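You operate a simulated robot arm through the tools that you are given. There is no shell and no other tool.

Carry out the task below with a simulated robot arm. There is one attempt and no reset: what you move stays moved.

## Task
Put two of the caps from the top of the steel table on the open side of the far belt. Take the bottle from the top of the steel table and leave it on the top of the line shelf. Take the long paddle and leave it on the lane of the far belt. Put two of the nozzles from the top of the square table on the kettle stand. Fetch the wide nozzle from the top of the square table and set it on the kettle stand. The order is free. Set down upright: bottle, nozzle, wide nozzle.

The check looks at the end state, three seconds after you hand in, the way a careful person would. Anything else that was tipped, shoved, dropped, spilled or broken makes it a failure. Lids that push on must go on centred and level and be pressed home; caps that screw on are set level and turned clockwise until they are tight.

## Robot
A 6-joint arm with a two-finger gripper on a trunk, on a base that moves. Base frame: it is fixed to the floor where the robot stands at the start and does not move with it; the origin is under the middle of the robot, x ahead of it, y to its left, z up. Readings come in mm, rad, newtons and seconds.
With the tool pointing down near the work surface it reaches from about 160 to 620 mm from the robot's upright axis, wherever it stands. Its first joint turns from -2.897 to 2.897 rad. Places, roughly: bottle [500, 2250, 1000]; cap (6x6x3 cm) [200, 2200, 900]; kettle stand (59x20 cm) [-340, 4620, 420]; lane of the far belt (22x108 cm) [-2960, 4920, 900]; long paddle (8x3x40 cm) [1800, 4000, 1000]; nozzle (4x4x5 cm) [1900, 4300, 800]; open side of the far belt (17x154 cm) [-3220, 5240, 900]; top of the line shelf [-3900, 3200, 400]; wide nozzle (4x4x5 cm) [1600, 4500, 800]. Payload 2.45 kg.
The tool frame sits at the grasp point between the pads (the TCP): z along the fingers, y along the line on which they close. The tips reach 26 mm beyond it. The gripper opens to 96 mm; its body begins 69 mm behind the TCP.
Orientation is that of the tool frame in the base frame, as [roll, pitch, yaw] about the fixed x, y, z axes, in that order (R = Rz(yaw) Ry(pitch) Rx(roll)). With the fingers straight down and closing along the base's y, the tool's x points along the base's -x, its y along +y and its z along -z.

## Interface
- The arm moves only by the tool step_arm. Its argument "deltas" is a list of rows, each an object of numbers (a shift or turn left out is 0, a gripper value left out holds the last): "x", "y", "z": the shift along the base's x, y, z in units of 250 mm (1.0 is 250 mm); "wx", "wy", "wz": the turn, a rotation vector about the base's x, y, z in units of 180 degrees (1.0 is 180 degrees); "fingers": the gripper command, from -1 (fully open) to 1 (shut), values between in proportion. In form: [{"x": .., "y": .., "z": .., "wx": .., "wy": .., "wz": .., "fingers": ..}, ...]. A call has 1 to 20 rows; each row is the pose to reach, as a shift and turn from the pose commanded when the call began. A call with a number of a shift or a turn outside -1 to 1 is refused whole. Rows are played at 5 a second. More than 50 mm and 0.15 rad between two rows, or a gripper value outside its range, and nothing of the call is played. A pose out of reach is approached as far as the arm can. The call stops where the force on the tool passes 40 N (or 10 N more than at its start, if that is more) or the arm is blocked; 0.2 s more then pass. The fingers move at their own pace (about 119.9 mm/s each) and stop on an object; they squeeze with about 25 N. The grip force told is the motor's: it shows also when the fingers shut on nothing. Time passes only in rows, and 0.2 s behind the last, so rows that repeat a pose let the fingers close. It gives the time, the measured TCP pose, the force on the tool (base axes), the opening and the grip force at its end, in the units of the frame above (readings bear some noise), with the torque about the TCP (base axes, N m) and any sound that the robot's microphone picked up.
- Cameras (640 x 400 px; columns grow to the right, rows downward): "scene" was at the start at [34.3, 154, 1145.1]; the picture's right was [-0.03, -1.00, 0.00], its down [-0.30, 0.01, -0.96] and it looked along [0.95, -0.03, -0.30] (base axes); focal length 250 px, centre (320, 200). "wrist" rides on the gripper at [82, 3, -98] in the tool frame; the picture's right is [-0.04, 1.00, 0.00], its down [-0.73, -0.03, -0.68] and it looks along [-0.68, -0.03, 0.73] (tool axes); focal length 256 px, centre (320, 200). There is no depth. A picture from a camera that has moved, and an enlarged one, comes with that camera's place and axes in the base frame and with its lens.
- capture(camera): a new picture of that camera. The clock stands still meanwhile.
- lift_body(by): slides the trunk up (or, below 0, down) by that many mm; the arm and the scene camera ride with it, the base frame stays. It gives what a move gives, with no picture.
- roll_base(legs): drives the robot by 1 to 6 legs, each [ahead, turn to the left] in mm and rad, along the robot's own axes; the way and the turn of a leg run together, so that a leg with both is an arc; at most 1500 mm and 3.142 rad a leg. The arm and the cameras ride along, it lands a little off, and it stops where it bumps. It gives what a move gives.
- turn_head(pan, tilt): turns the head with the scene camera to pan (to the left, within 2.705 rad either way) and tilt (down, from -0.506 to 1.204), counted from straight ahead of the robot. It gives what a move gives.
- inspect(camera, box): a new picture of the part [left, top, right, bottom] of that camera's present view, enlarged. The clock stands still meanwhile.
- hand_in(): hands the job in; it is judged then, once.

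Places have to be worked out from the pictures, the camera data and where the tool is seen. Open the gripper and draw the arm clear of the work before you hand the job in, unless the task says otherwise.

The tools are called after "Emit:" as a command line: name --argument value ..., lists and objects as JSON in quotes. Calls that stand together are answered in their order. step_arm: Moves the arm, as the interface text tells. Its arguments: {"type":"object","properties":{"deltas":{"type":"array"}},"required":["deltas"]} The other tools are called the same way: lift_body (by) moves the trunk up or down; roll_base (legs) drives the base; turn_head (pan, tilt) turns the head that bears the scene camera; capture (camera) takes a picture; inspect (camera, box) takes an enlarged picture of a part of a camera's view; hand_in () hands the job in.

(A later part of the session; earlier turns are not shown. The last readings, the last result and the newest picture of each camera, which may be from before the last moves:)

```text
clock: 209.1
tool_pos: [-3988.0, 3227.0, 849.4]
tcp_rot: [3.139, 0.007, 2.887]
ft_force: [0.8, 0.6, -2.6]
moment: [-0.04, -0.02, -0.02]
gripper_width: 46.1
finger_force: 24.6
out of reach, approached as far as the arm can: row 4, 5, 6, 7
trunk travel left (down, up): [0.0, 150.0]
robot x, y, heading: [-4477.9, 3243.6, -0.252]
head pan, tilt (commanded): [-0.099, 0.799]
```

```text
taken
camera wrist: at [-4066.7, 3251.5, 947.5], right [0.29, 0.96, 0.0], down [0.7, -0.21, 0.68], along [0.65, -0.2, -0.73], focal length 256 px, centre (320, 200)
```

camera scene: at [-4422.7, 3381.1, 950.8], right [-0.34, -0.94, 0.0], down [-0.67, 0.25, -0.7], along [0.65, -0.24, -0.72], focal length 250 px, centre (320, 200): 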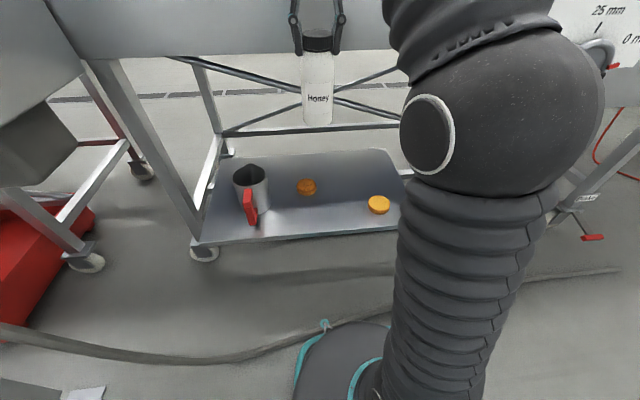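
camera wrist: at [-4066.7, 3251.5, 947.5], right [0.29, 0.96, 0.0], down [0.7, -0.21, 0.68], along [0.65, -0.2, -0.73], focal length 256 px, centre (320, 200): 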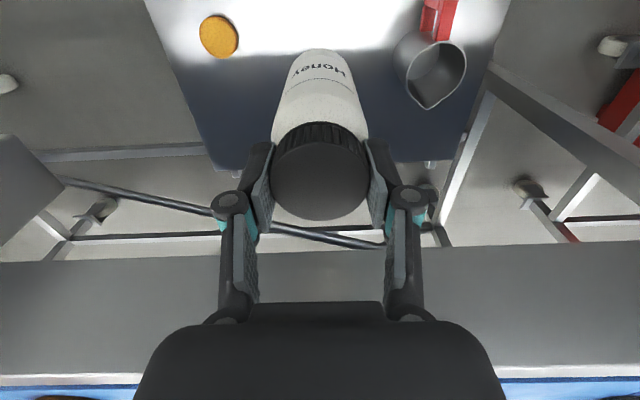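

The bottle is over the shelf. I lower it straight down 250 mm in small steps, nudging 10 mm inward.

Emit:
step_arm --deltas '[{"z": -0.12}, {"z": -0.24, "x": 0.01}, {"z": -0.36, "x": 0.02}, {"z": -0.48, "x": 0.03}, {"z": -0.6, "x": 0.04}, {"z": -0.7, "x": 0.04}, {"z": -0.8, "x": 0.04}, {"z": -0.9, "x": 0.04}, {"z": -1.0, "x": 0.04}, {"z": -1.0, "x": 0.04}]'

Emit:
capture --camera "scene"

Emit:
capture --camera "wrist"

```text
clock: 211.3
tool_pos: [-3976.4, 3229.1, 598.5]
tcp_rot: [3.142, 0.002, 2.887]
ft_force: [0.9, 0.8, -3.6]
moment: [0.02, 0.0, 0.04]
gripper_width: 46.3
finger_force: 24.9
trunk travel left (down, up): [0.0, 150.0]
robot x, y, heading: [-4478.6, 3244.0, -0.251]
head pan, tilt (commanded): [-0.099, 0.799]
```

```text
taken
camera scene: at [-4422.7, 3381.1, 950.8], right [-0.34, -0.94, 0.0], down [-0.67, 0.25, -0.7], along [0.65, -0.24, -0.72], focal length 250 px, centre (320, 200)
```

scene: 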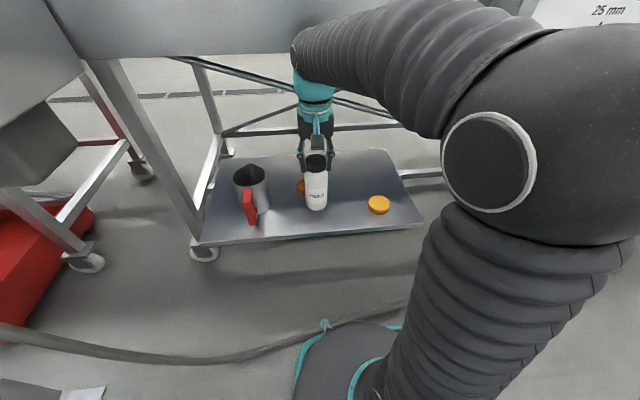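

```text
taken
camera wrist: at [-4056.1, 3253.1, 697.2], right [0.29, 0.96, 0.0], down [0.7, -0.21, 0.68], along [0.65, -0.2, -0.73], focal length 256 px, centre (320, 200)
```

wrist: 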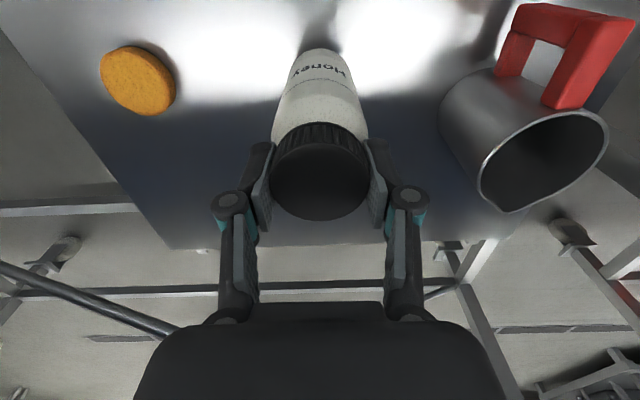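

Bottle bottom should be ~45 mm above the shelf. I continue down gently.

Emit:
step_arm --deltas '[{"z": -0.04}, {"z": -0.08}, {"z": -0.1}, {"z": -0.12}, {"z": -0.12}]'

Emit:
inspect --camera "scene" --box '[220, 120, 420, 250]'

```text
clock: 212.5
tool_pos: [-3976.6, 3227.0, 567.5]
tcp_rot: [3.14, 0.003, 2.886]
ft_force: [0.2, -0.5, -4.2]
moment: [-0.01, 0.0, 0.02]
gripper_width: 46.3
finger_force: 25.3
trunk travel left (down, up): [0.0, 150.0]
robot x, y, heading: [-4477.1, 3243.0, -0.245]
head pan, tilt (commanded): [-0.099, 0.799]
```

```text
3.08 times, centred on (320, 185) of scene
camera zoom: at [-4422.7, 3381.1, 950.8], right [-0.34, -0.94, 0.0], down [-0.67, 0.25, -0.7], along [0.65, -0.24, -0.72], focal length 768 px, centre (320, 246)
```

zoom: 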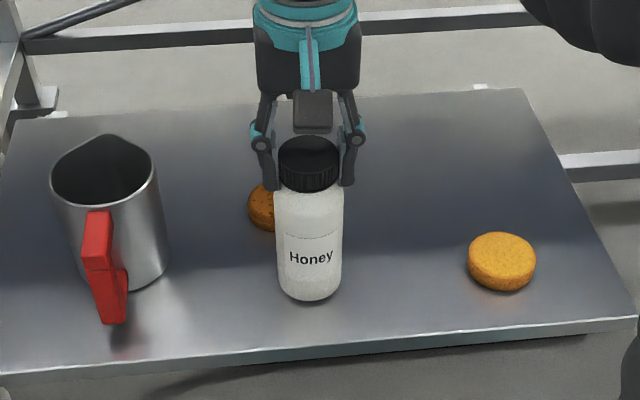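

Emit:
step_arm --deltas '[{"z": -0.016}, {"z": -0.032}, {"z": -0.048}, {"z": -0.048}]'

```text
clock: 213.3
tool_pos: [-3974.3, 3227.3, 561.4]
tcp_rot: [3.138, 0.016, 2.886]
ft_force: [-2.3, 0.6, 16.6]
moment: [0.13, 0.74, 0.02]
gripper_width: 47.1
finger_force: 24.8
trunk travel left (down, up): [0.0, 150.0]
robot x, y, heading: [-4478.9, 3240.0, -0.25]
head pan, tilt (commanded): [-0.099, 0.799]
stopped in row 4: the force on the tool passed its limit at 41 N (the readings are from after the stop); the commanded pose is now the measured one
```

The bottle touches the shelf at TCP z≈562. I relieve the pressure by 2 mm and open the gripper.

Emit:
step_arm --deltas '[{"z": 0.006}, {"z": 0.008}]'

Emit:
inspect --camera "scene" --box '[220, 120, 420, 250]'

```text
clock: 213.9
tool_pos: [-3974.8, 3228.1, 563.1]
tcp_rot: [3.138, 0.012, 2.887]
ft_force: [1.4, 0.4, 1.4]
moment: [-0.01, -0.32, 0.03]
gripper_width: 47.2
finger_force: 25.1
trunk travel left (down, up): [0.0, 150.0]
robot x, y, heading: [-4481.9, 3244.8, -0.249]
head pan, tilt (commanded): [-0.099, 0.799]
```

```text
3.08 times, centred on (320, 185) of scene
camera zoom: at [-4422.8, 3381.1, 950.6], right [-0.34, -0.94, 0.0], down [-0.67, 0.25, -0.7], along [0.65, -0.24, -0.72], focal length 768 px, centre (320, 246)
```

zoom: 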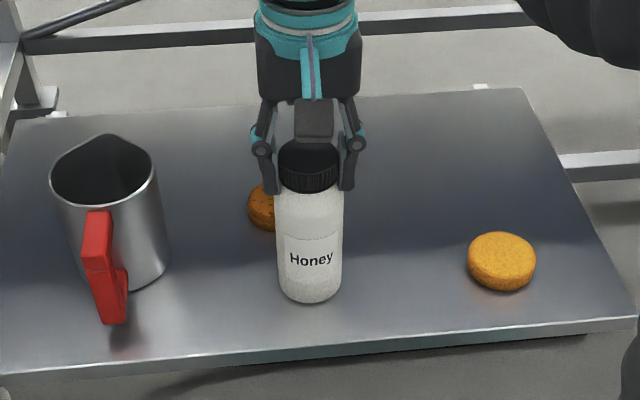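

Force is near zero, so the bottle rests on the shelf. Open the gripper gradually, then raise.

Emit:
step_arm --deltas '[{"fingers": 0.0}, {"fingers": -0.1}, {"fingers": -0.3}, {"fingers": -0.6}, {"fingers": -1}, {"fingers": -1}]'

Emit:
capture --camera "wrist"

Emit:
inspect --camera "scene" --box '[220, 120, 420, 250]'

```text
clock: 215.3
tool_pos: [-3974.6, 3227.7, 562.9]
tcp_rot: [3.138, 0.011, 2.888]
ft_force: [0.4, 0.2, -0.6]
moment: [0.02, -0.03, 0.01]
gripper_width: 96.1
finger_force: 0.0
trunk travel left (down, up): [0.0, 150.0]
robot x, y, heading: [-4482.4, 3244.8, -0.252]
head pan, tilt (commanded): [-0.099, 0.799]
```

```text
taken
camera wrist: at [-4055.2, 3251.8, 660.1], right [0.29, 0.96, 0.0], down [0.69, -0.21, 0.69], along [0.66, -0.2, -0.73], focal length 256 px, centre (320, 200)
```

wrist: 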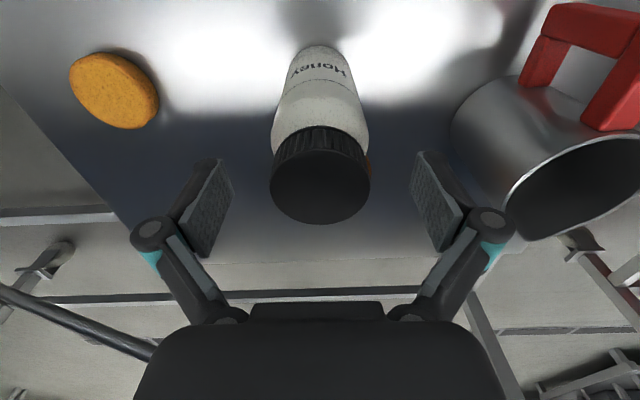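

```text
3.08 times, centred on (320, 185) of scene
camera zoom: at [-4422.8, 3381.1, 950.8], right [-0.34, -0.94, 0.0], down [-0.67, 0.25, -0.7], along [0.65, -0.24, -0.72], focal length 768 px, centre (320, 246)
```

zoom: 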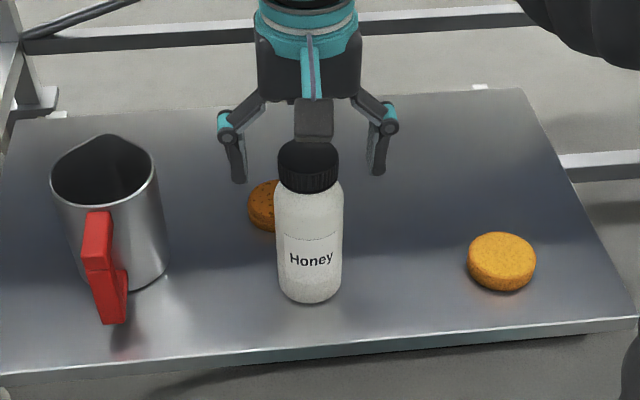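

Bottle stands upright. I raise the arm straight up, pull back toward the robot, then raise the trunk.

Emit:
step_arm --deltas '[{"z": 0.12}, {"z": 0.26}, {"z": 0.4}, {"z": 0.54}, {"z": 0.68}, {"z": 0.82}, {"z": 0.96, "x": -0.03}, {"z": 1.0, "x": -0.15}, {"z": 1.0, "x": -0.3}, {"z": 1.0, "x": -0.45}, {"z": 1.0, "x": -0.5}]'

Emit:
lift_body --by 150

Emit:
turn_head --pan 0.3 --tilt 0.6

Emit:
capture --camera "scene"

```text
clock: 217.7
tool_pos: [-4098.7, 3227.7, 814.2]
tcp_rot: [3.139, 0.014, 2.888]
ft_force: [0.5, 0.6, 0.1]
moment: [-0.01, 0.03, -0.01]
gripper_width: 96.2
finger_force: 0.1
trunk travel left (down, up): [0.0, 150.0]
robot x, y, heading: [-4480.7, 3241.0, -0.25]
head pan, tilt (commanded): [-0.099, 0.799]
```

```text
clock: 219.5
tool_pos: [-4099.0, 3228.2, 964.1]
tcp_rot: [3.138, 0.012, 2.887]
ft_force: [-0.1, -0.2, -0.7]
moment: [0.0, -0.02, -0.01]
gripper_width: 95.8
finger_force: 0.0
trunk travel left (down, up): [-150.0, 0.0]
robot x, y, heading: [-4479.3, 3240.2, -0.252]
head pan, tilt (commanded): [-0.099, 0.799]
```

```text
clock: 220.4
tool_pos: [-4098.1, 3228.3, 963.2]
tcp_rot: [3.139, 0.012, 2.886]
ft_force: [0.3, -0.4, 0.3]
moment: [-0.04, 0.0, 0.03]
gripper_width: 96.1
finger_force: 0.1
trunk travel left (down, up): [-150.0, 0.0]
robot x, y, heading: [-4482.8, 3241.7, -0.253]
head pan, tilt (commanded): [0.3, 0.6]
```

```text
taken
camera scene: at [-4410.3, 3413.1, 1117.7], right [0.05, -1.0, 0.0], down [-0.56, -0.03, -0.82], along [0.82, 0.04, -0.57], focal length 250 px, centre (320, 200)
```

scene: 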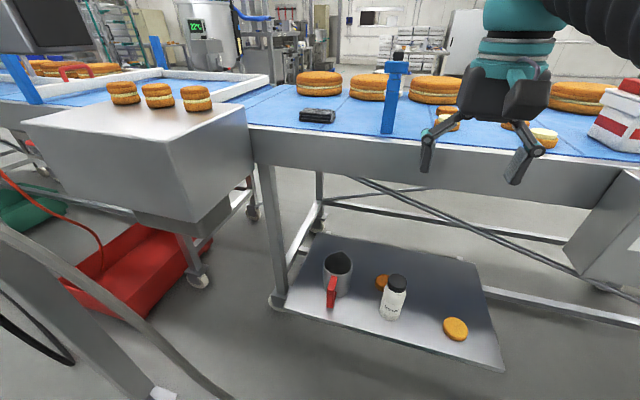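

Bottle task done. I back off and drive north in the aisle, stopping to examine the far belt's open side from there.

Emit:
roll_base --legs '[[-240, 0], [0, 1.86], [1150, 0]]'

Emit:
turn_head --pan -1.2 --tilt 0.45

Emit:
capture --camera "scene"

```text
clock: 232.1
tool_pos: [-4810.8, 4850.6, 965.1]
tcp_rot: [3.139, 0.012, -1.569]
ft_force: [-0.9, -0.8, 0.2]
moment: [0.03, 0.0, 0.0]
gripper_width: 96.1
finger_force: 0.0
trunk travel left (down, up): [-150.0, 0.0]
robot x, y, heading: [-4730.6, 4476.9, 1.576]
head pan, tilt (commanded): [0.3, 0.6]
```

```text
clock: 233.7
tool_pos: [-4810.7, 4850.5, 964.4]
tcp_rot: [3.139, 0.012, -1.571]
ft_force: [0.8, 1.3, 0.4]
moment: [-0.01, 0.0, 0.04]
gripper_width: 96.2
finger_force: 0.0
trunk travel left (down, up): [-150.0, 0.0]
robot x, y, heading: [-4727.3, 4476.1, 1.575]
head pan, tilt (commanded): [-1.201, 0.45]
```

```text
taken
camera scene: at [-4798.6, 4450.1, 1131.3], right [0.37, -0.93, 0.0], down [-0.41, -0.16, -0.9], along [0.84, 0.33, -0.44], focal length 250 px, centre (320, 200)
```

scene: 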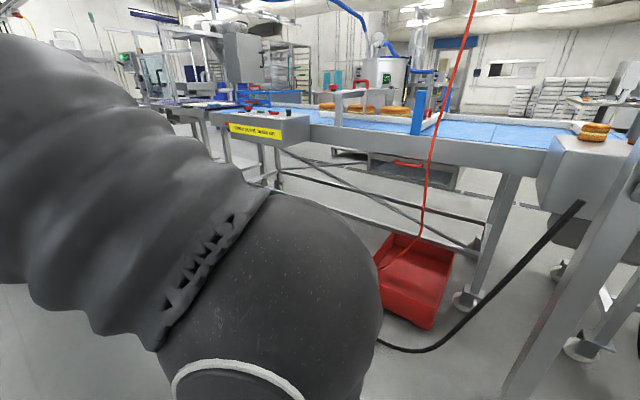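

Emit:
inspect --camera "scene" --box '[220, 80, 620, 200]'

Emit:
roll_base --legs '[[0, -0.27], [800, 0]]'

Emit:
turn_head --pan -1.9 --tilt 0.4

Emit:
capture --camera "scene"

```text
1.60 times, centred on (420, 140) of scene
camera zoom: at [-4798.6, 4450.1, 1131.3], right [0.37, -0.93, 0.0], down [-0.41, -0.16, -0.9], along [0.84, 0.33, -0.44], focal length 400 px, centre (160, 296)
```

zoom: 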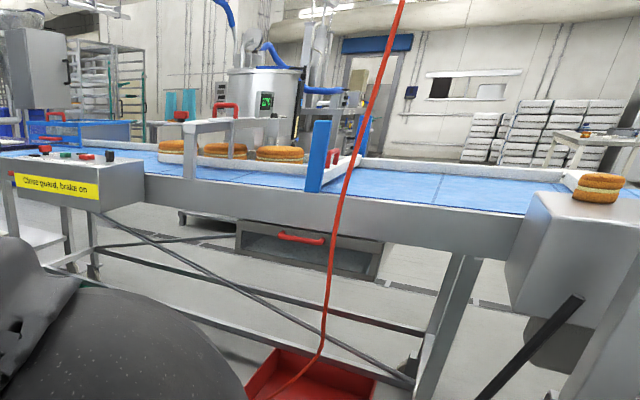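

```text
clock: 238.9
tool_pos: [-4503.9, 5619.2, 964.2]
tcp_rot: [3.137, 0.011, -1.838]
ft_force: [-0.3, 0.1, -0.3]
moment: [-0.01, -0.01, 0.01]
gripper_width: 95.7
finger_force: 0.0
trunk travel left (down, up): [-150.0, 0.0]
robot x, y, heading: [-4522.6, 5238.3, 1.307]
head pan, tilt (commanded): [-1.201, 0.45]
```

```text
clock: 239.9
tool_pos: [-4505.6, 5619.1, 964.1]
tcp_rot: [3.139, 0.013, -1.837]
ft_force: [0.1, -1.5, -0.1]
moment: [-0.01, -0.01, -0.03]
gripper_width: 95.8
finger_force: 0.2
trunk travel left (down, up): [-150.0, 0.0]
robot x, y, heading: [-4521.1, 5238.3, 1.305]
head pan, tilt (commanded): [-1.901, 0.4]
```

```text
taken
camera scene: at [-4612.7, 5168.4, 1135.9], right [-0.56, -0.83, 0.0], down [-0.32, 0.22, -0.92], along [0.76, -0.51, -0.39], focal length 250 px, centre (320, 200)
```

scene: 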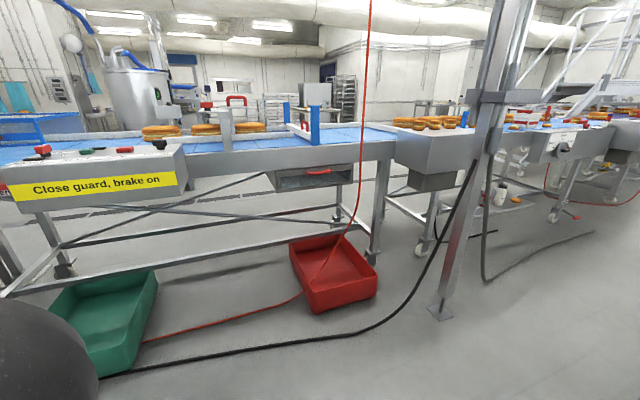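

Emit:
inspect --camera "scene" --box '[0, 90, 400, 210]'

Emit:
turn_head --pan -1.3 --tilt 0.4

Emit:
capture --camera "scene"

```text
1.60 times, centred on (200, 150) of scene
camera zoom: at [-4612.7, 5168.4, 1135.9], right [-0.56, -0.83, 0.0], down [-0.32, 0.22, -0.92], along [0.76, -0.51, -0.39], focal length 400 px, centre (512, 280)
```

zoom: 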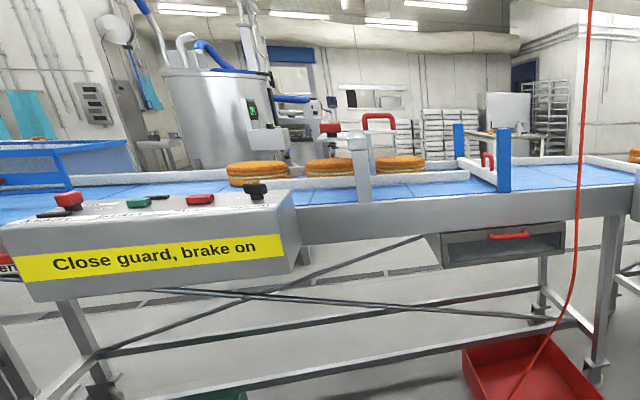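

```text
clock: 240.9
tool_pos: [-4503.9, 5619.1, 963.1]
tcp_rot: [3.139, 0.012, -1.838]
ft_force: [0.7, 0.1, -0.2]
moment: [0.01, 0.03, -0.04]
gripper_width: 96.3
finger_force: 0.1
trunk travel left (down, up): [-150.0, 0.0]
robot x, y, heading: [-4523.3, 5237.9, 1.311]
head pan, tilt (commanded): [-1.3, 0.4]
```

```text
taken
camera scene: at [-4596.9, 5220.7, 1135.9], right [0.01, -1.0, 0.0], down [-0.39, 0.0, -0.92], along [0.92, 0.01, -0.39], focal length 250 px, centre (320, 200)
```

scene: 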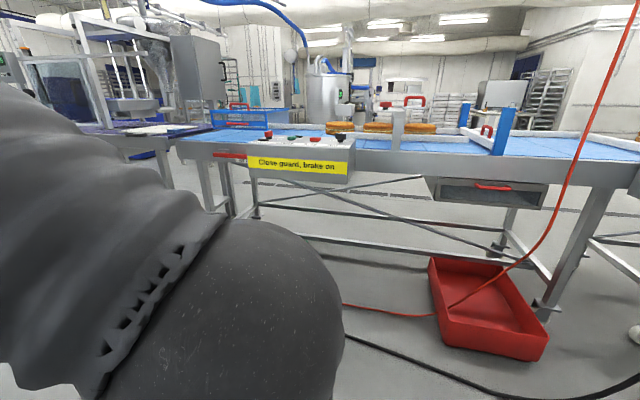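

The open side is the aisle-side blue strip outside the rail. I now drive back out of the aisle toward the gap for the caps.

Emit:
roll_base --legs '[[0, -0.105], [950, 0], [950, 0], [0, -0.19], [1400, 0]]'

Emit:
turn_head --pan 0.0 --tilt 0.7

Emit:
capture --camera "scene"

```text
clock: 258.3
tool_pos: [-2976.2, 8564.0, 963.7]
tcp_rot: [3.138, 0.012, -2.144]
ft_force: [-0.1, 0.0, -0.8]
moment: [0.02, 0.01, -0.02]
gripper_width: 95.9
finger_force: 0.0
trunk travel left (down, up): [-150.0, 0.0]
robot x, y, heading: [-3112.1, 8206.4, 1.008]
head pan, tilt (commanded): [-1.3, 0.4]
```

```text
clock: 259.8
tool_pos: [-2976.5, 8564.4, 963.2]
tcp_rot: [3.138, 0.011, -2.143]
ft_force: [1.1, 0.7, -0.3]
moment: [0.03, 0.03, 0.02]
gripper_width: 96.1
finger_force: 0.1
trunk travel left (down, up): [-150.0, 0.0]
robot x, y, heading: [-3108.2, 8202.6, 1.005]
head pan, tilt (commanded): [0.0, 0.7]
```

```text
taken
camera scene: at [-3227.7, 8310.9, 1109.1], right [0.84, -0.54, 0.0], down [-0.35, -0.54, -0.77], along [0.41, 0.64, -0.64], focal length 250 px, centre (320, 200)
```

scene: 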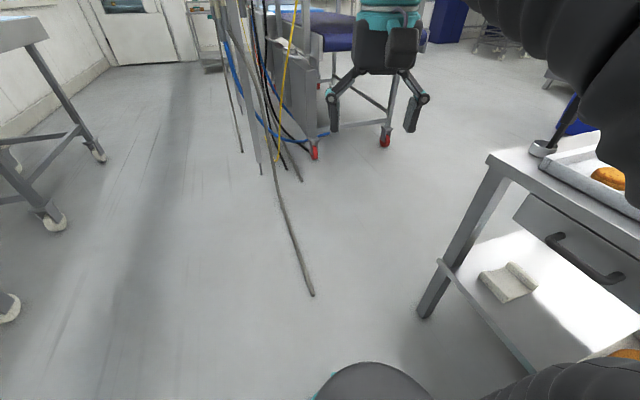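

I align with the gap line (26 mm left shift), then pass through heading 0.90.

Emit:
roll_base --legs '[[0, -0.02], [320, 0], [0, -0.082]]'

Emit:
turn_head --pan -0.9 --tilt 1.2

Emit:
capture --camera "scene"

Emit:
turn_head --pan 0.5 --tilt 1.1

Emit:
capture --camera "scene"

```text
clock: 262.8
tool_pos: [-2760.4, 8816.2, 964.6]
tcp_rot: [3.138, 0.012, -2.249]
ft_force: [0.3, -0.3, -0.2]
moment: [0.02, 0.04, -0.01]
gripper_width: 96.1
finger_force: 0.0
trunk travel left (down, up): [-150.0, 0.0]
robot x, y, heading: [-2931.3, 8474.4, 0.9]
head pan, tilt (commanded): [0.0, 0.7]
```

```text
clock: 264.0
tool_pos: [-2762.2, 8815.9, 964.0]
tcp_rot: [3.138, 0.012, -2.248]
ft_force: [-0.6, -0.1, -0.3]
moment: [-0.02, 0.01, 0.01]
gripper_width: 96.0
finger_force: 0.1
trunk travel left (down, up): [-150.0, 0.0]
robot x, y, heading: [-2928.8, 8469.5, 0.899]
head pan, tilt (commanded): [-0.901, 1.201]
```

```text
taken
camera scene: at [-3034.0, 8523.6, 1073.1], right [0.0, -1.0, 0.0], down [-0.93, 0.0, -0.36], along [0.36, 0.0, -0.93], focal length 250 px, centre (320, 200)
```

scene: 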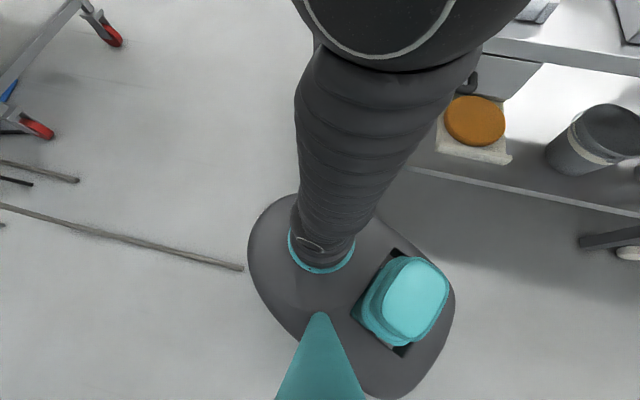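

```text
clock: 265.5
tool_pos: [-2760.9, 8815.4, 963.9]
tcp_rot: [3.137, 0.012, -2.248]
ft_force: [0.3, 0.3, 1.0]
moment: [-0.02, -0.01, -0.02]
gripper_width: 95.7
finger_force: 0.1
trunk travel left (down, up): [-150.0, 0.0]
robot x, y, heading: [-2927.3, 8474.2, 0.896]
head pan, tilt (commanded): [0.499, 1.1]
```

```text
taken
camera scene: at [-3078.9, 8585.9, 1079.1], right [0.98, -0.17, 0.0], down [-0.15, -0.88, -0.45], along [0.08, 0.45, -0.89], focal length 250 px, centre (320, 200)
```

scene: 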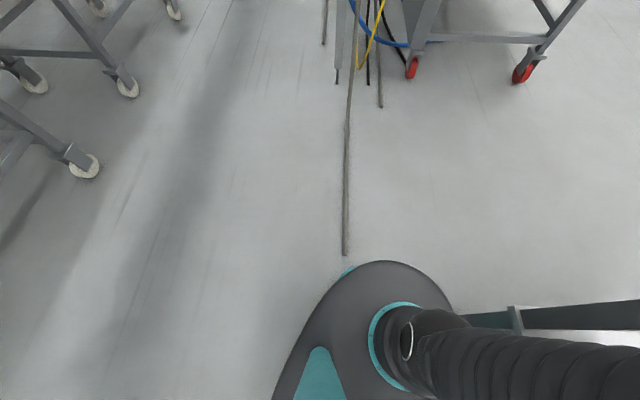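

Aligned: hose tip 230 mm to the left, table leg face ~246 mm to the right. I pass through.

Emit:
roll_base --legs '[[0, -0.02], [700, 0]]'

Emit:
turn_head --pan 2.2 --tilt 0.8

Emit:
capture --camera "scene"

```text
clock: 269.6
tool_pos: [-2332.7, 9346.7, 963.5]
tcp_rot: [3.136, 0.012, -2.244]
ft_force: [1.1, 0.2, 0.2]
moment: [0.01, -0.02, -0.02]
gripper_width: 96.1
finger_force: 0.0
trunk travel left (down, up): [-150.0, 0.0]
robot x, y, heading: [-2501.7, 9004.0, 0.897]
head pan, tilt (commanded): [0.499, 1.1]
```

```text
clock: 271.3
tool_pos: [-2331.6, 9347.5, 963.6]
tcp_rot: [3.139, 0.014, -2.244]
ft_force: [-0.7, -1.0, 0.1]
moment: [0.03, 0.02, 0.02]
gripper_width: 96.1
finger_force: 0.2
trunk travel left (down, up): [-150.0, 0.0]
robot x, y, heading: [-2501.2, 9004.9, 0.899]
head pan, tilt (commanded): [2.201, 0.799]
```

```text
taken
camera scene: at [-2740.3, 9057.3, 1100.8], right [0.04, 1.0, 0.0], down [0.72, -0.03, -0.7], along [-0.7, 0.03, -0.72], focal length 250 px, centre (320, 200)
```

scene: 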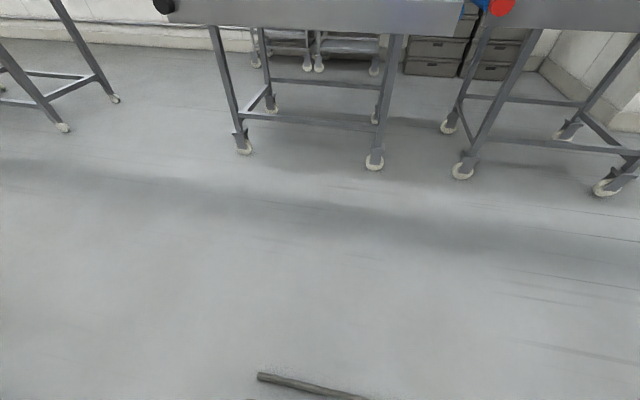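

Through again without touching. Now the long drive back to the steel table's back side.

Emit:
roll_base --legs '[[0, -0.9], [840, 0], [0, -1.53], [1450, 0], [1450, 0], [1300, 0]]'

Emit:
turn_head --pan 0.3 --tilt 0.35

Emit:
capture --camera "scene"

```text
clock: 300.2
tool_pos: [-1322.5, 4759.0, 964.4]
tcp_rot: [3.139, 0.014, 1.704]
ft_force: [-0.8, 0.3, 0.1]
moment: [0.0, -0.06, -0.01]
gripper_width: 95.9
finger_force: 0.0
trunk travel left (down, up): [-150.0, 0.0]
robot x, y, heading: [-1474.1, 5114.2, -1.418]
head pan, tilt (commanded): [2.201, 0.799]
stopped in leg 6: the robot was blocked; the commanded pose is now the measured one
```

```text
clock: 302.0
tool_pos: [-1323.6, 4758.9, 964.9]
tcp_rot: [3.139, 0.014, 1.701]
ft_force: [0.2, 0.3, -0.1]
moment: [-0.04, 0.01, -0.02]
gripper_width: 95.7
finger_force: 0.0
trunk travel left (down, up): [-150.0, 0.0]
robot x, y, heading: [-1473.5, 5115.0, -1.415]
head pan, tilt (commanded): [0.3, 0.351]
```

```text
taken
camera scene: at [-1285.6, 5113.3, 1140.4], right [-0.9, -0.44, 0.0], down [-0.15, 0.31, -0.94], along [0.41, -0.84, -0.34], focal length 250 px, centre (320, 200)
```

scene: 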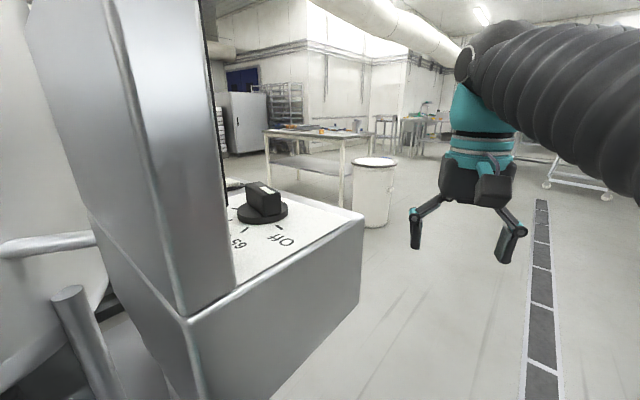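

I drifted in heading and touched the 22°C cabinet on my left. I back straight off and check that nothing was displaced.

Emit:
roll_base --legs '[[-400, 0]]'

Emit:
turn_head --pan 0.5 --tilt 0.5

Emit:
capture --camera "scene"

```text
clock: 304.6
tool_pos: [-1386.4, 5160.2, 965.1]
tcp_rot: [3.137, 0.014, 1.709]
ft_force: [0.1, -0.3, 0.1]
moment: [0.02, 0.02, -0.04]
gripper_width: 95.9
finger_force: 0.1
trunk travel left (down, up): [-150.0, 0.0]
robot x, y, heading: [-1534.3, 5511.9, -1.408]
head pan, tilt (commanded): [0.3, 0.351]
```

```text
clock: 305.3
tool_pos: [-1386.0, 5159.7, 965.1]
tcp_rot: [3.138, 0.015, 1.708]
ft_force: [-0.3, -0.7, 0.8]
moment: [0.01, 0.0, -0.01]
gripper_width: 95.9
finger_force: 0.0
trunk travel left (down, up): [-150.0, 0.0]
robot x, y, heading: [-1540.3, 5512.6, -1.406]
head pan, tilt (commanded): [0.499, 0.499]
```

```text
taken
camera scene: at [-1335.5, 5527.0, 1126.8], right [-0.79, -0.61, 0.0], down [-0.29, 0.38, -0.88], along [0.54, -0.69, -0.48], focal length 250 px, centre (320, 200)
```

scene: 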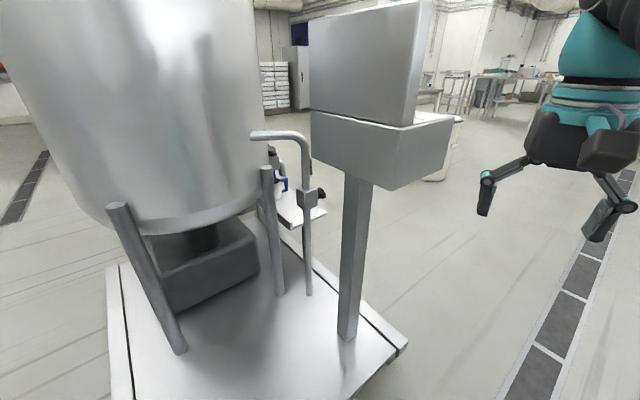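

The kettle platform corner is at ≈(-1210,4840); it stands unchanged. I steer around it with more clearance.

Emit:
roll_base --legs '[[0, -0.36], [1300, 0]]'

Emit:
turn_head --pan 1.2 --tilt 0.4

Emit:
capture --camera "scene"

```text
clock: 313.0
tool_pos: [-1814.5, 3840.1, 963.6]
tcp_rot: [3.137, 0.015, 1.321]
ft_force: [-0.4, 0.1, -0.5]
moment: [0.01, 0.02, 0.02]
gripper_width: 96.1
finger_force: 0.0
trunk travel left (down, up): [-150.0, 0.0]
robot x, y, heading: [-1822.6, 4225.4, -1.795]
head pan, tilt (commanded): [0.499, 0.499]
```

```text
clock: 314.1
tool_pos: [-1815.3, 3839.4, 965.4]
tcp_rot: [3.137, 0.014, 1.322]
ft_force: [-0.2, 0.4, 0.1]
moment: [0.03, 0.0, -0.02]
gripper_width: 96.2
finger_force: 0.0
trunk travel left (down, up): [-150.0, 0.0]
robot x, y, heading: [-1817.5, 4222.6, -1.797]
head pan, tilt (commanded): [1.201, 0.4]
```

```text
taken
camera scene: at [-1576.9, 4196.0, 1135.9], right [-0.56, -0.83, 0.0], down [-0.32, 0.22, -0.92], along [0.76, -0.52, -0.39], focal length 250 px, centre (320, 200)
```

scene: 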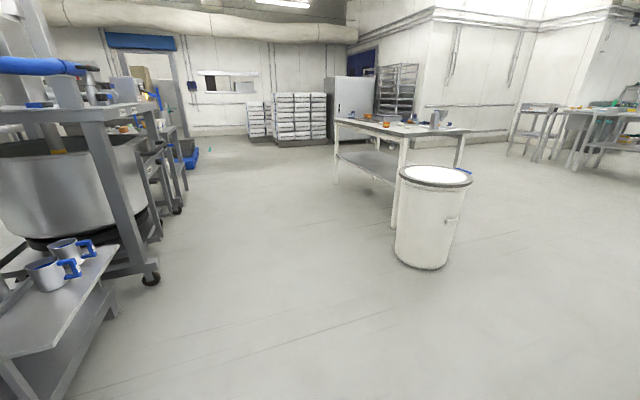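

I can see the kettle stand (bench with mugs) at ≈(-350,4615). Now I drive to the back side of the steel table.

Emit:
roll_base --legs '[[0, 1.23], [1300, 0]]'

```text
clock: 323.8
tool_pos: [-354.7, 3409.8, 965.2]
tcp_rot: [3.139, 0.015, 2.537]
ft_force: [0.2, -0.6, 0.4]
moment: [-0.03, -0.01, 0.03]
gripper_width: 96.0
finger_force: 0.0
trunk travel left (down, up): [-150.0, 0.0]
robot x, y, heading: [-719.0, 3536.5, -0.579]
head pan, tilt (commanded): [1.201, 0.4]
```

Emit:
roll_base --legs '[[0, -0.08], [1250, 0], [0, -1.12]]'

Emit:
turn_head --pan -0.1 --tilt 0.55

Emit:
capture --camera "scene"

Emit:
capture --camera "wrist"

```text
clock: 333.3
tool_pos: [330.4, 2390.8, 964.1]
tcp_rot: [3.138, 0.013, 1.405]
ft_force: [0.3, -0.4, 0.1]
moment: [-0.01, -0.03, 0.02]
gripper_width: 96.2
finger_force: 0.0
trunk travel left (down, up): [-150.0, 0.0]
robot x, y, heading: [290.8, 2775.0, -1.715]
head pan, tilt (commanded): [1.201, 0.4]
```

```text
clock: 334.8
tool_pos: [330.4, 2390.3, 965.3]
tcp_rot: [3.137, 0.014, 1.404]
ft_force: [-0.1, -0.3, 0.0]
moment: [0.01, 0.0, -0.01]
gripper_width: 96.1
finger_force: 0.0
trunk travel left (down, up): [-150.0, 0.0]
robot x, y, heading: [293.8, 2774.5, -1.715]
head pan, tilt (commanded): [-0.099, 0.55]
```

```text
taken
camera scene: at [435.5, 2724.1, 1122.2], right [-0.97, 0.24, 0.0], down [0.12, 0.51, -0.85], along [-0.2, -0.83, -0.52], focal length 250 px, centre (320, 200)
```

scene: 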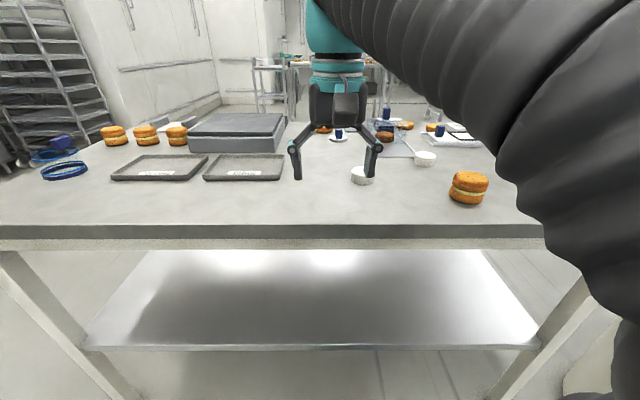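

```text
taken
camera wrist: at [346.2, 2472.4, 1061.9], right [0.98, -0.21, 0.0], down [-0.15, -0.71, 0.69], along [-0.14, -0.67, -0.73], focal length 256 px, centre (320, 200)
```

wrist: 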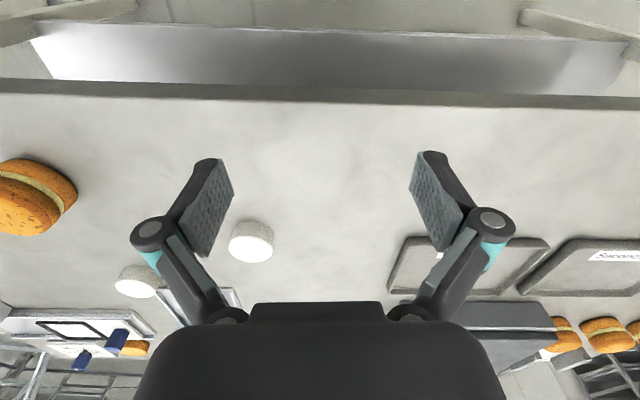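

Cap A is at ≈(213,2240). I'll grip it with the tool tilted ~40° outward (closing axis horizontal, so the cap stays level), which gives the extra reach needed later to set it on the belt's open side. First move above it while tilting.

Emit:
step_arm --deltas '[{"x": -0.068, "y": -0.08, "wx": -0.0314, "wy": 0.0048}, {"x": -0.136, "y": -0.16, "wx": -0.0628, "wy": 0.0095}, {"x": -0.204, "y": -0.24, "wx": -0.0942, "wy": 0.0143}, {"x": -0.272, "y": -0.32, "wx": -0.1256, "wy": 0.019}, {"x": -0.34, "y": -0.4, "wx": -0.157, "wy": 0.0238}, {"x": -0.408, "y": -0.48, "wx": -0.1884, "wy": 0.0286}, {"x": -0.464, "y": -0.568, "wx": -0.2198, "wy": 0.0333}, {"x": -0.464, "y": -0.568, "wx": -0.2198, "wy": 0.0333}]'

Emit:
capture --camera "wrist"

Emit:
capture --camera "scene"

```text
clock: 336.6
tool_pos: [212.1, 2247.7, 965.0]
tcp_rot: [3.125, 0.711, 1.399]
ft_force: [0.1, -0.7, 0.4]
moment: [-0.02, -0.02, -0.01]
gripper_width: 95.8
finger_force: 0.0
trunk travel left (down, up): [-150.0, 0.0]
robot x, y, heading: [296.2, 2775.3, -1.716]
head pan, tilt (commanded): [-0.099, 0.55]
```

```text
taken
camera wrist: at [234.1, 2370.9, 985.8], right [0.98, -0.19, 0.04], down [-0.06, -0.1, 0.99], along [-0.18, -0.98, -0.11], focal length 256 px, centre (320, 200)
```

wrist: 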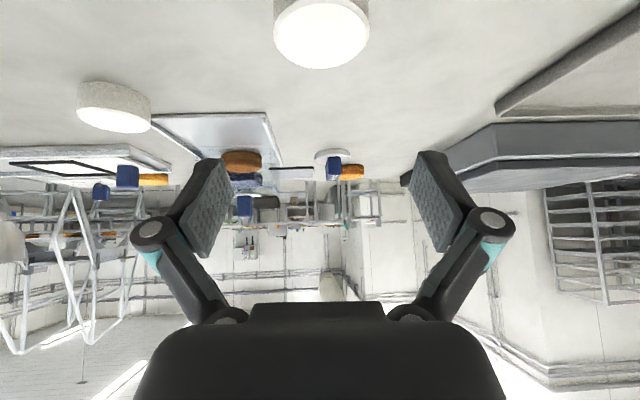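

```text
taken
camera scene: at [435.5, 2724.2, 1122.2], right [-0.97, 0.24, 0.0], down [0.13, 0.51, -0.85], along [-0.2, -0.83, -0.52], focal length 250 px, centre (320, 200)
```

scene: 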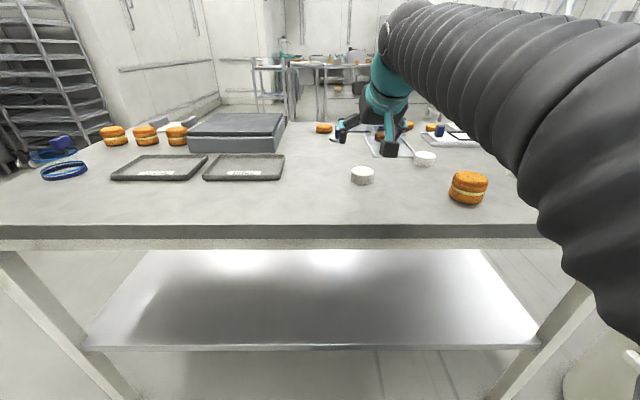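

The cap's top is at z≈880, centre ≈(215,2243). I descend with the tilted gripper straddling it, checking before the last part.

Emit:
step_arm --deltas '[{"x": 0.016, "y": 0.03, "z": -0.1}, {"x": 0.016, "y": 0.03, "z": -0.2}, {"x": 0.016, "y": 0.016, "z": -0.28}, {"x": 0.016, "y": 0.016, "z": -0.28}]'

Emit:
capture --camera "wrist"

Emit:
inspect --camera "scene" --box '[300, 100, 480, 220]'

```text
clock: 337.6
tool_pos: [217.7, 2250.4, 894.5]
tcp_rot: [3.124, 0.711, 1.398]
ft_force: [-0.7, 0.7, -0.3]
moment: [-0.02, -0.01, -0.02]
gripper_width: 95.9
finger_force: 0.0
trunk travel left (down, up): [-150.0, 0.0]
robot x, y, heading: [288.4, 2778.0, -1.718]
head pan, tilt (commanded): [-0.099, 0.55]
```

```text
taken
camera wrist: at [240.0, 2375.0, 915.9], right [0.98, -0.19, 0.04], down [-0.06, -0.1, 0.99], along [-0.18, -0.98, -0.11], focal length 256 px, centre (320, 200)
```

wrist: 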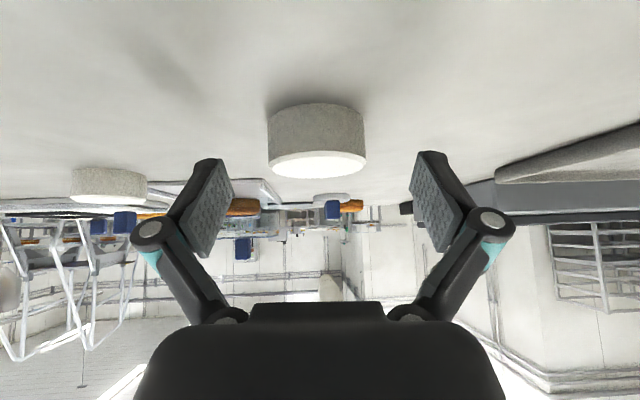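

```text
3.33 times, centred on (390, 160) of scene
camera zoom: at [435.5, 2724.2, 1122.2], right [-0.97, 0.24, 0.0], down [0.13, 0.51, -0.85], along [-0.2, -0.83, -0.52], focal length 832 px, centre (87, 333)
```

zoom: 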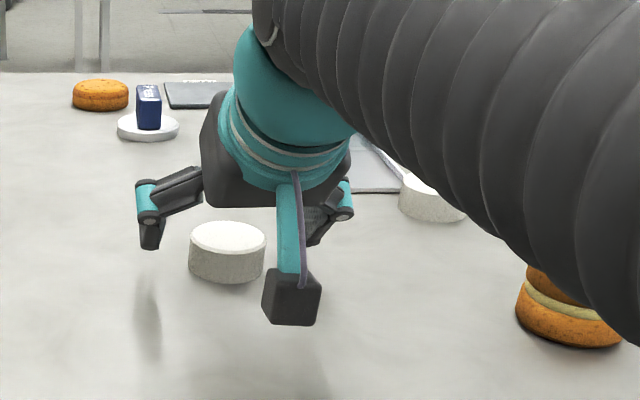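

I zoom the wrist view to measure the cap's size accurately.

Emit:
inspect --camera "wrist" --box '[240, 80, 400, 200]'

Emit:
inspect --camera "wrist" --box '[40, 140, 380, 240]'

```text
3.33 times, centred on (320, 140) of wrist
camera zoom: at [240.0, 2375.0, 915.9], right [0.98, -0.19, 0.04], down [-0.06, -0.1, 0.99], along [-0.18, -0.98, -0.11], focal length 853 px, centre (320, 400)
```

zoom: 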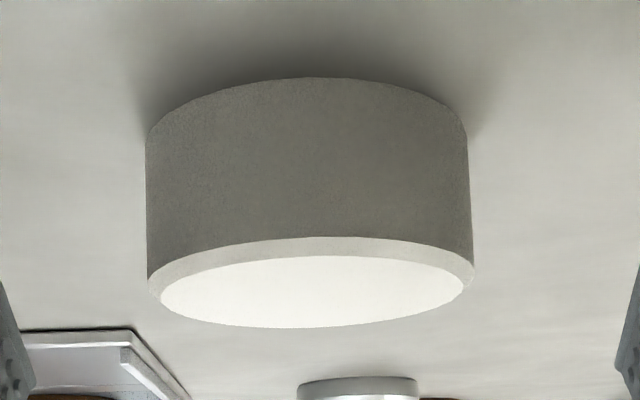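

```text
1.88 times, centred on (210, 190) of wrist
camera zoom: at [240.0, 2375.0, 915.9], right [0.98, -0.19, 0.04], down [-0.06, -0.1, 0.99], along [-0.18, -0.98, -0.11], focal length 482 px, centre (527, 219)
```

zoom: 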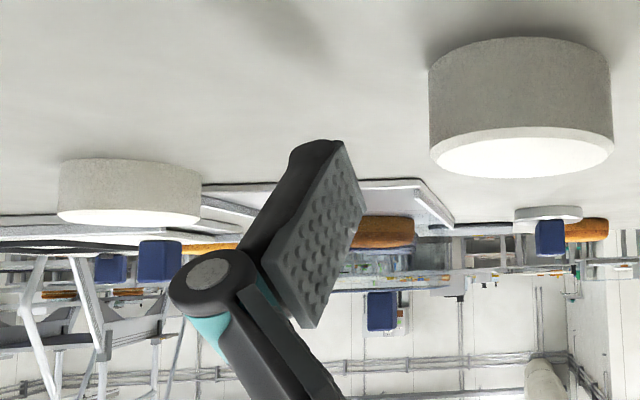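

The cap measures ≈60×60×25 mm – matching "6x6x3" – with its centre ≈20 mm ahead of the TCP. I move 12 mm forward and down to z≈884, then close.

Emit:
step_arm --deltas '[{"x": -0.009, "y": -0.023, "z": -0.015}, {"x": -0.017, "y": -0.046, "z": -0.03}, {"x": -0.017, "y": -0.046, "z": -0.042}, {"x": -0.017, "y": -0.046, "z": -0.042}]'

Emit:
capture --camera "wrist"

Emit:
inspect --camera "scene" --box '[300, 100, 480, 220]'

```text
clock: 338.6
tool_pos: [213.8, 2239.9, 884.0]
tcp_rot: [3.123, 0.711, 1.4]
ft_force: [-0.2, 0.3, 1.0]
moment: [0.03, -0.02, 0.01]
gripper_width: 96.1
finger_force: 0.1
trunk travel left (down, up): [-150.0, 0.0]
robot x, y, heading: [294.5, 2777.7, -1.712]
head pan, tilt (commanded): [-0.099, 0.55]
```

```text
taken
camera wrist: at [236.3, 2364.8, 905.3], right [0.98, -0.19, 0.04], down [-0.06, -0.1, 0.99], along [-0.18, -0.98, -0.11], focal length 256 px, centre (320, 200)
```

wrist: 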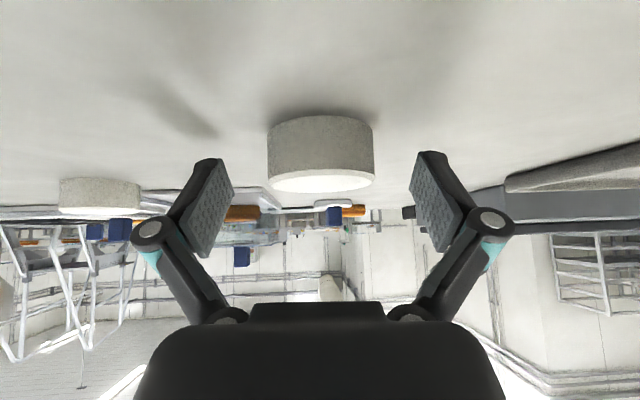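

```text
3.33 times, centred on (390, 160) of scene
camera zoom: at [435.5, 2724.2, 1122.2], right [-0.97, 0.24, 0.0], down [0.13, 0.51, -0.85], along [-0.2, -0.83, -0.52], focal length 832 px, centre (87, 333)
```

zoom: 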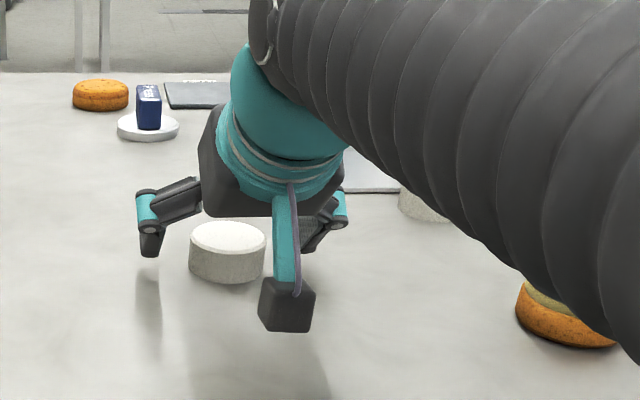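

Alignment is good. Slight final adjustment (3 mm forward, 2 mm down) and close the gripper.

Emit:
step_arm --deltas '[{"x": -0.002, "y": -0.012, "z": -0.008}, {"x": -0.002, "y": -0.012, "z": -0.008, "fingers": 0.2}, {"x": -0.002, "y": -0.012, "z": -0.008, "fingers": 1}, {"x": -0.002, "y": -0.012, "z": -0.008, "fingers": 1}, {"x": -0.002, "y": -0.012, "z": -0.008, "fingers": 1}]'

Emit:
capture --camera "wrist"

Emit:
inspect --camera "scene" --box '[300, 100, 480, 220]'

```text
clock: 339.8
tool_pos: [212.7, 2238.2, 885.7]
tcp_rot: [3.125, 0.72, 1.398]
ft_force: [-13.9, -0.3, 33.9]
moment: [0.09, 1.06, -0.01]
gripper_width: 53.7
finger_force: 25.0
trunk travel left (down, up): [-150.0, 0.0]
robot x, y, heading: [294.3, 2777.4, -1.712]
head pan, tilt (commanded): [-0.099, 0.55]
```

```text
taken
camera wrist: at [234.9, 2363.1, 906.5], right [0.98, -0.19, 0.04], down [-0.06, -0.1, 0.99], along [-0.18, -0.98, -0.11], focal length 256 px, centre (320, 200)
```

wrist: 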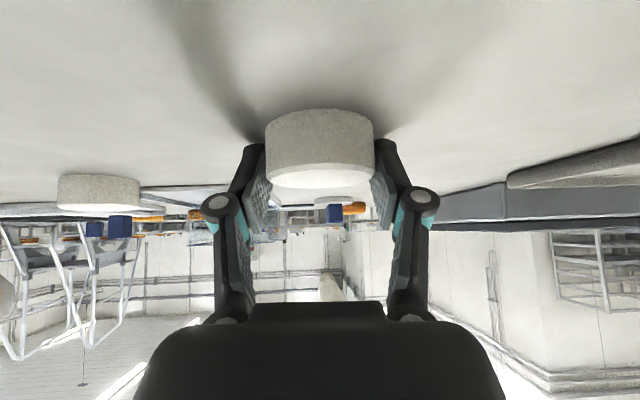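

```text
3.33 times, centred on (390, 160) of scene
camera zoom: at [434.7, 2725.3, 1122.7], right [-0.97, 0.24, 0.0], down [0.13, 0.51, -0.85], along [-0.21, -0.83, -0.52], focal length 832 px, centre (87, 333)
```

zoom: 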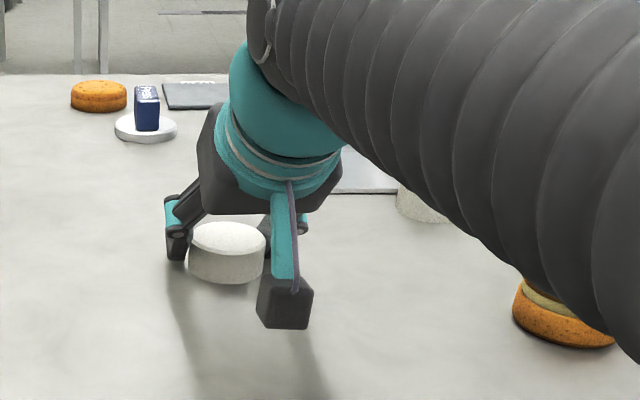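

Closed on the cap (53.7 mm); the tips press slightly on the table. Lift and check.

Emit:
step_arm --deltas '[{"z": 0.03}, {"z": 0.08}, {"z": 0.16}, {"z": 0.24}, {"z": 0.24}]'

Emit:
capture --camera "wrist"

Emit:
inspect --camera "scene" --box '[300, 80, 480, 200]'

```text
clock: 341.0
tool_pos: [212.3, 2238.7, 941.4]
tcp_rot: [3.124, 0.711, 1.397]
ft_force: [-1.1, 0.6, -0.7]
moment: [0.04, -0.04, -0.01]
gripper_width: 53.3
finger_force: 25.2
trunk travel left (down, up): [-150.0, 0.0]
robot x, y, heading: [287.8, 2775.6, -1.718]
head pan, tilt (commanded): [-0.099, 0.55]
```

```text
taken
camera wrist: at [235.4, 2363.4, 963.5], right [0.98, -0.19, 0.04], down [-0.06, -0.1, 0.99], along [-0.18, -0.98, -0.11], focal length 256 px, centre (320, 200)
```

wrist: 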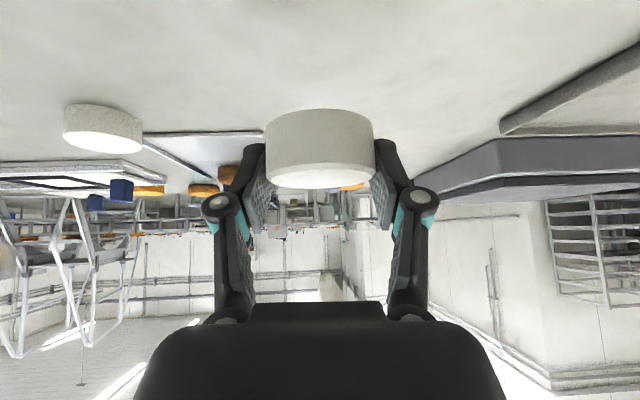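

```text
3.33 times, centred on (390, 140) of scene
camera zoom: at [435.4, 2724.2, 1122.2], right [-0.97, 0.24, 0.0], down [0.13, 0.51, -0.85], along [-0.2, -0.83, -0.52], focal length 832 px, centre (87, 400)
```

zoom: 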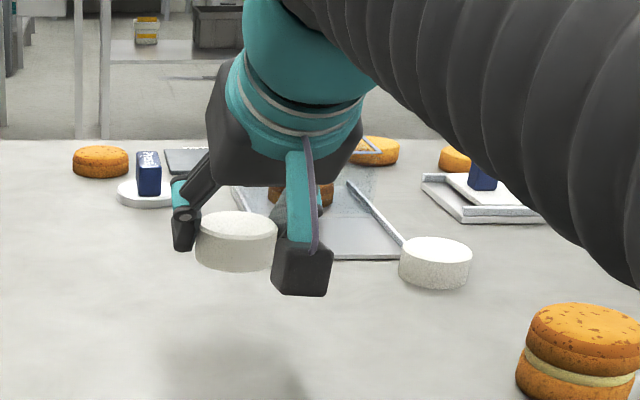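

The cap is held level. I retract the arm a bit, back off and drive to the near side of the far belt.

Emit:
step_arm --deltas '[{"x": 0.02, "y": 0.14}, {"x": 0.04, "y": 0.28}, {"x": 0.06, "y": 0.4}, {"x": 0.06, "y": 0.4}]'

Emit:
roll_base --legs '[[-420, 0], [0, -1.87], [1200, 0], [1200, 0]]'

```text
clock: 342.0
tool_pos: [229.8, 2339.9, 938.4]
tcp_rot: [3.124, 0.711, 1.399]
ft_force: [-1.4, 0.2, -0.3]
moment: [-0.01, -0.06, 0.01]
gripper_width: 53.4
finger_force: 24.4
trunk travel left (down, up): [-150.0, 0.0]
robot x, y, heading: [292.8, 2775.0, -1.715]
head pan, tilt (commanded): [-0.099, 0.55]
```

```text
clock: 360.4
tool_pos: [-2199.9, 4359.6, 938.4]
tcp_rot: [3.125, 0.713, -0.448]
ft_force: [-0.9, 1.1, -0.1]
moment: [0.0, 0.01, 0.01]
gripper_width: 52.1
finger_force: 26.0
trunk travel left (down, up): [-150.0, 0.0]
robot x, y, heading: [-1796.1, 4181.5, 2.722]
head pan, tilt (commanded): [-0.099, 0.55]
```

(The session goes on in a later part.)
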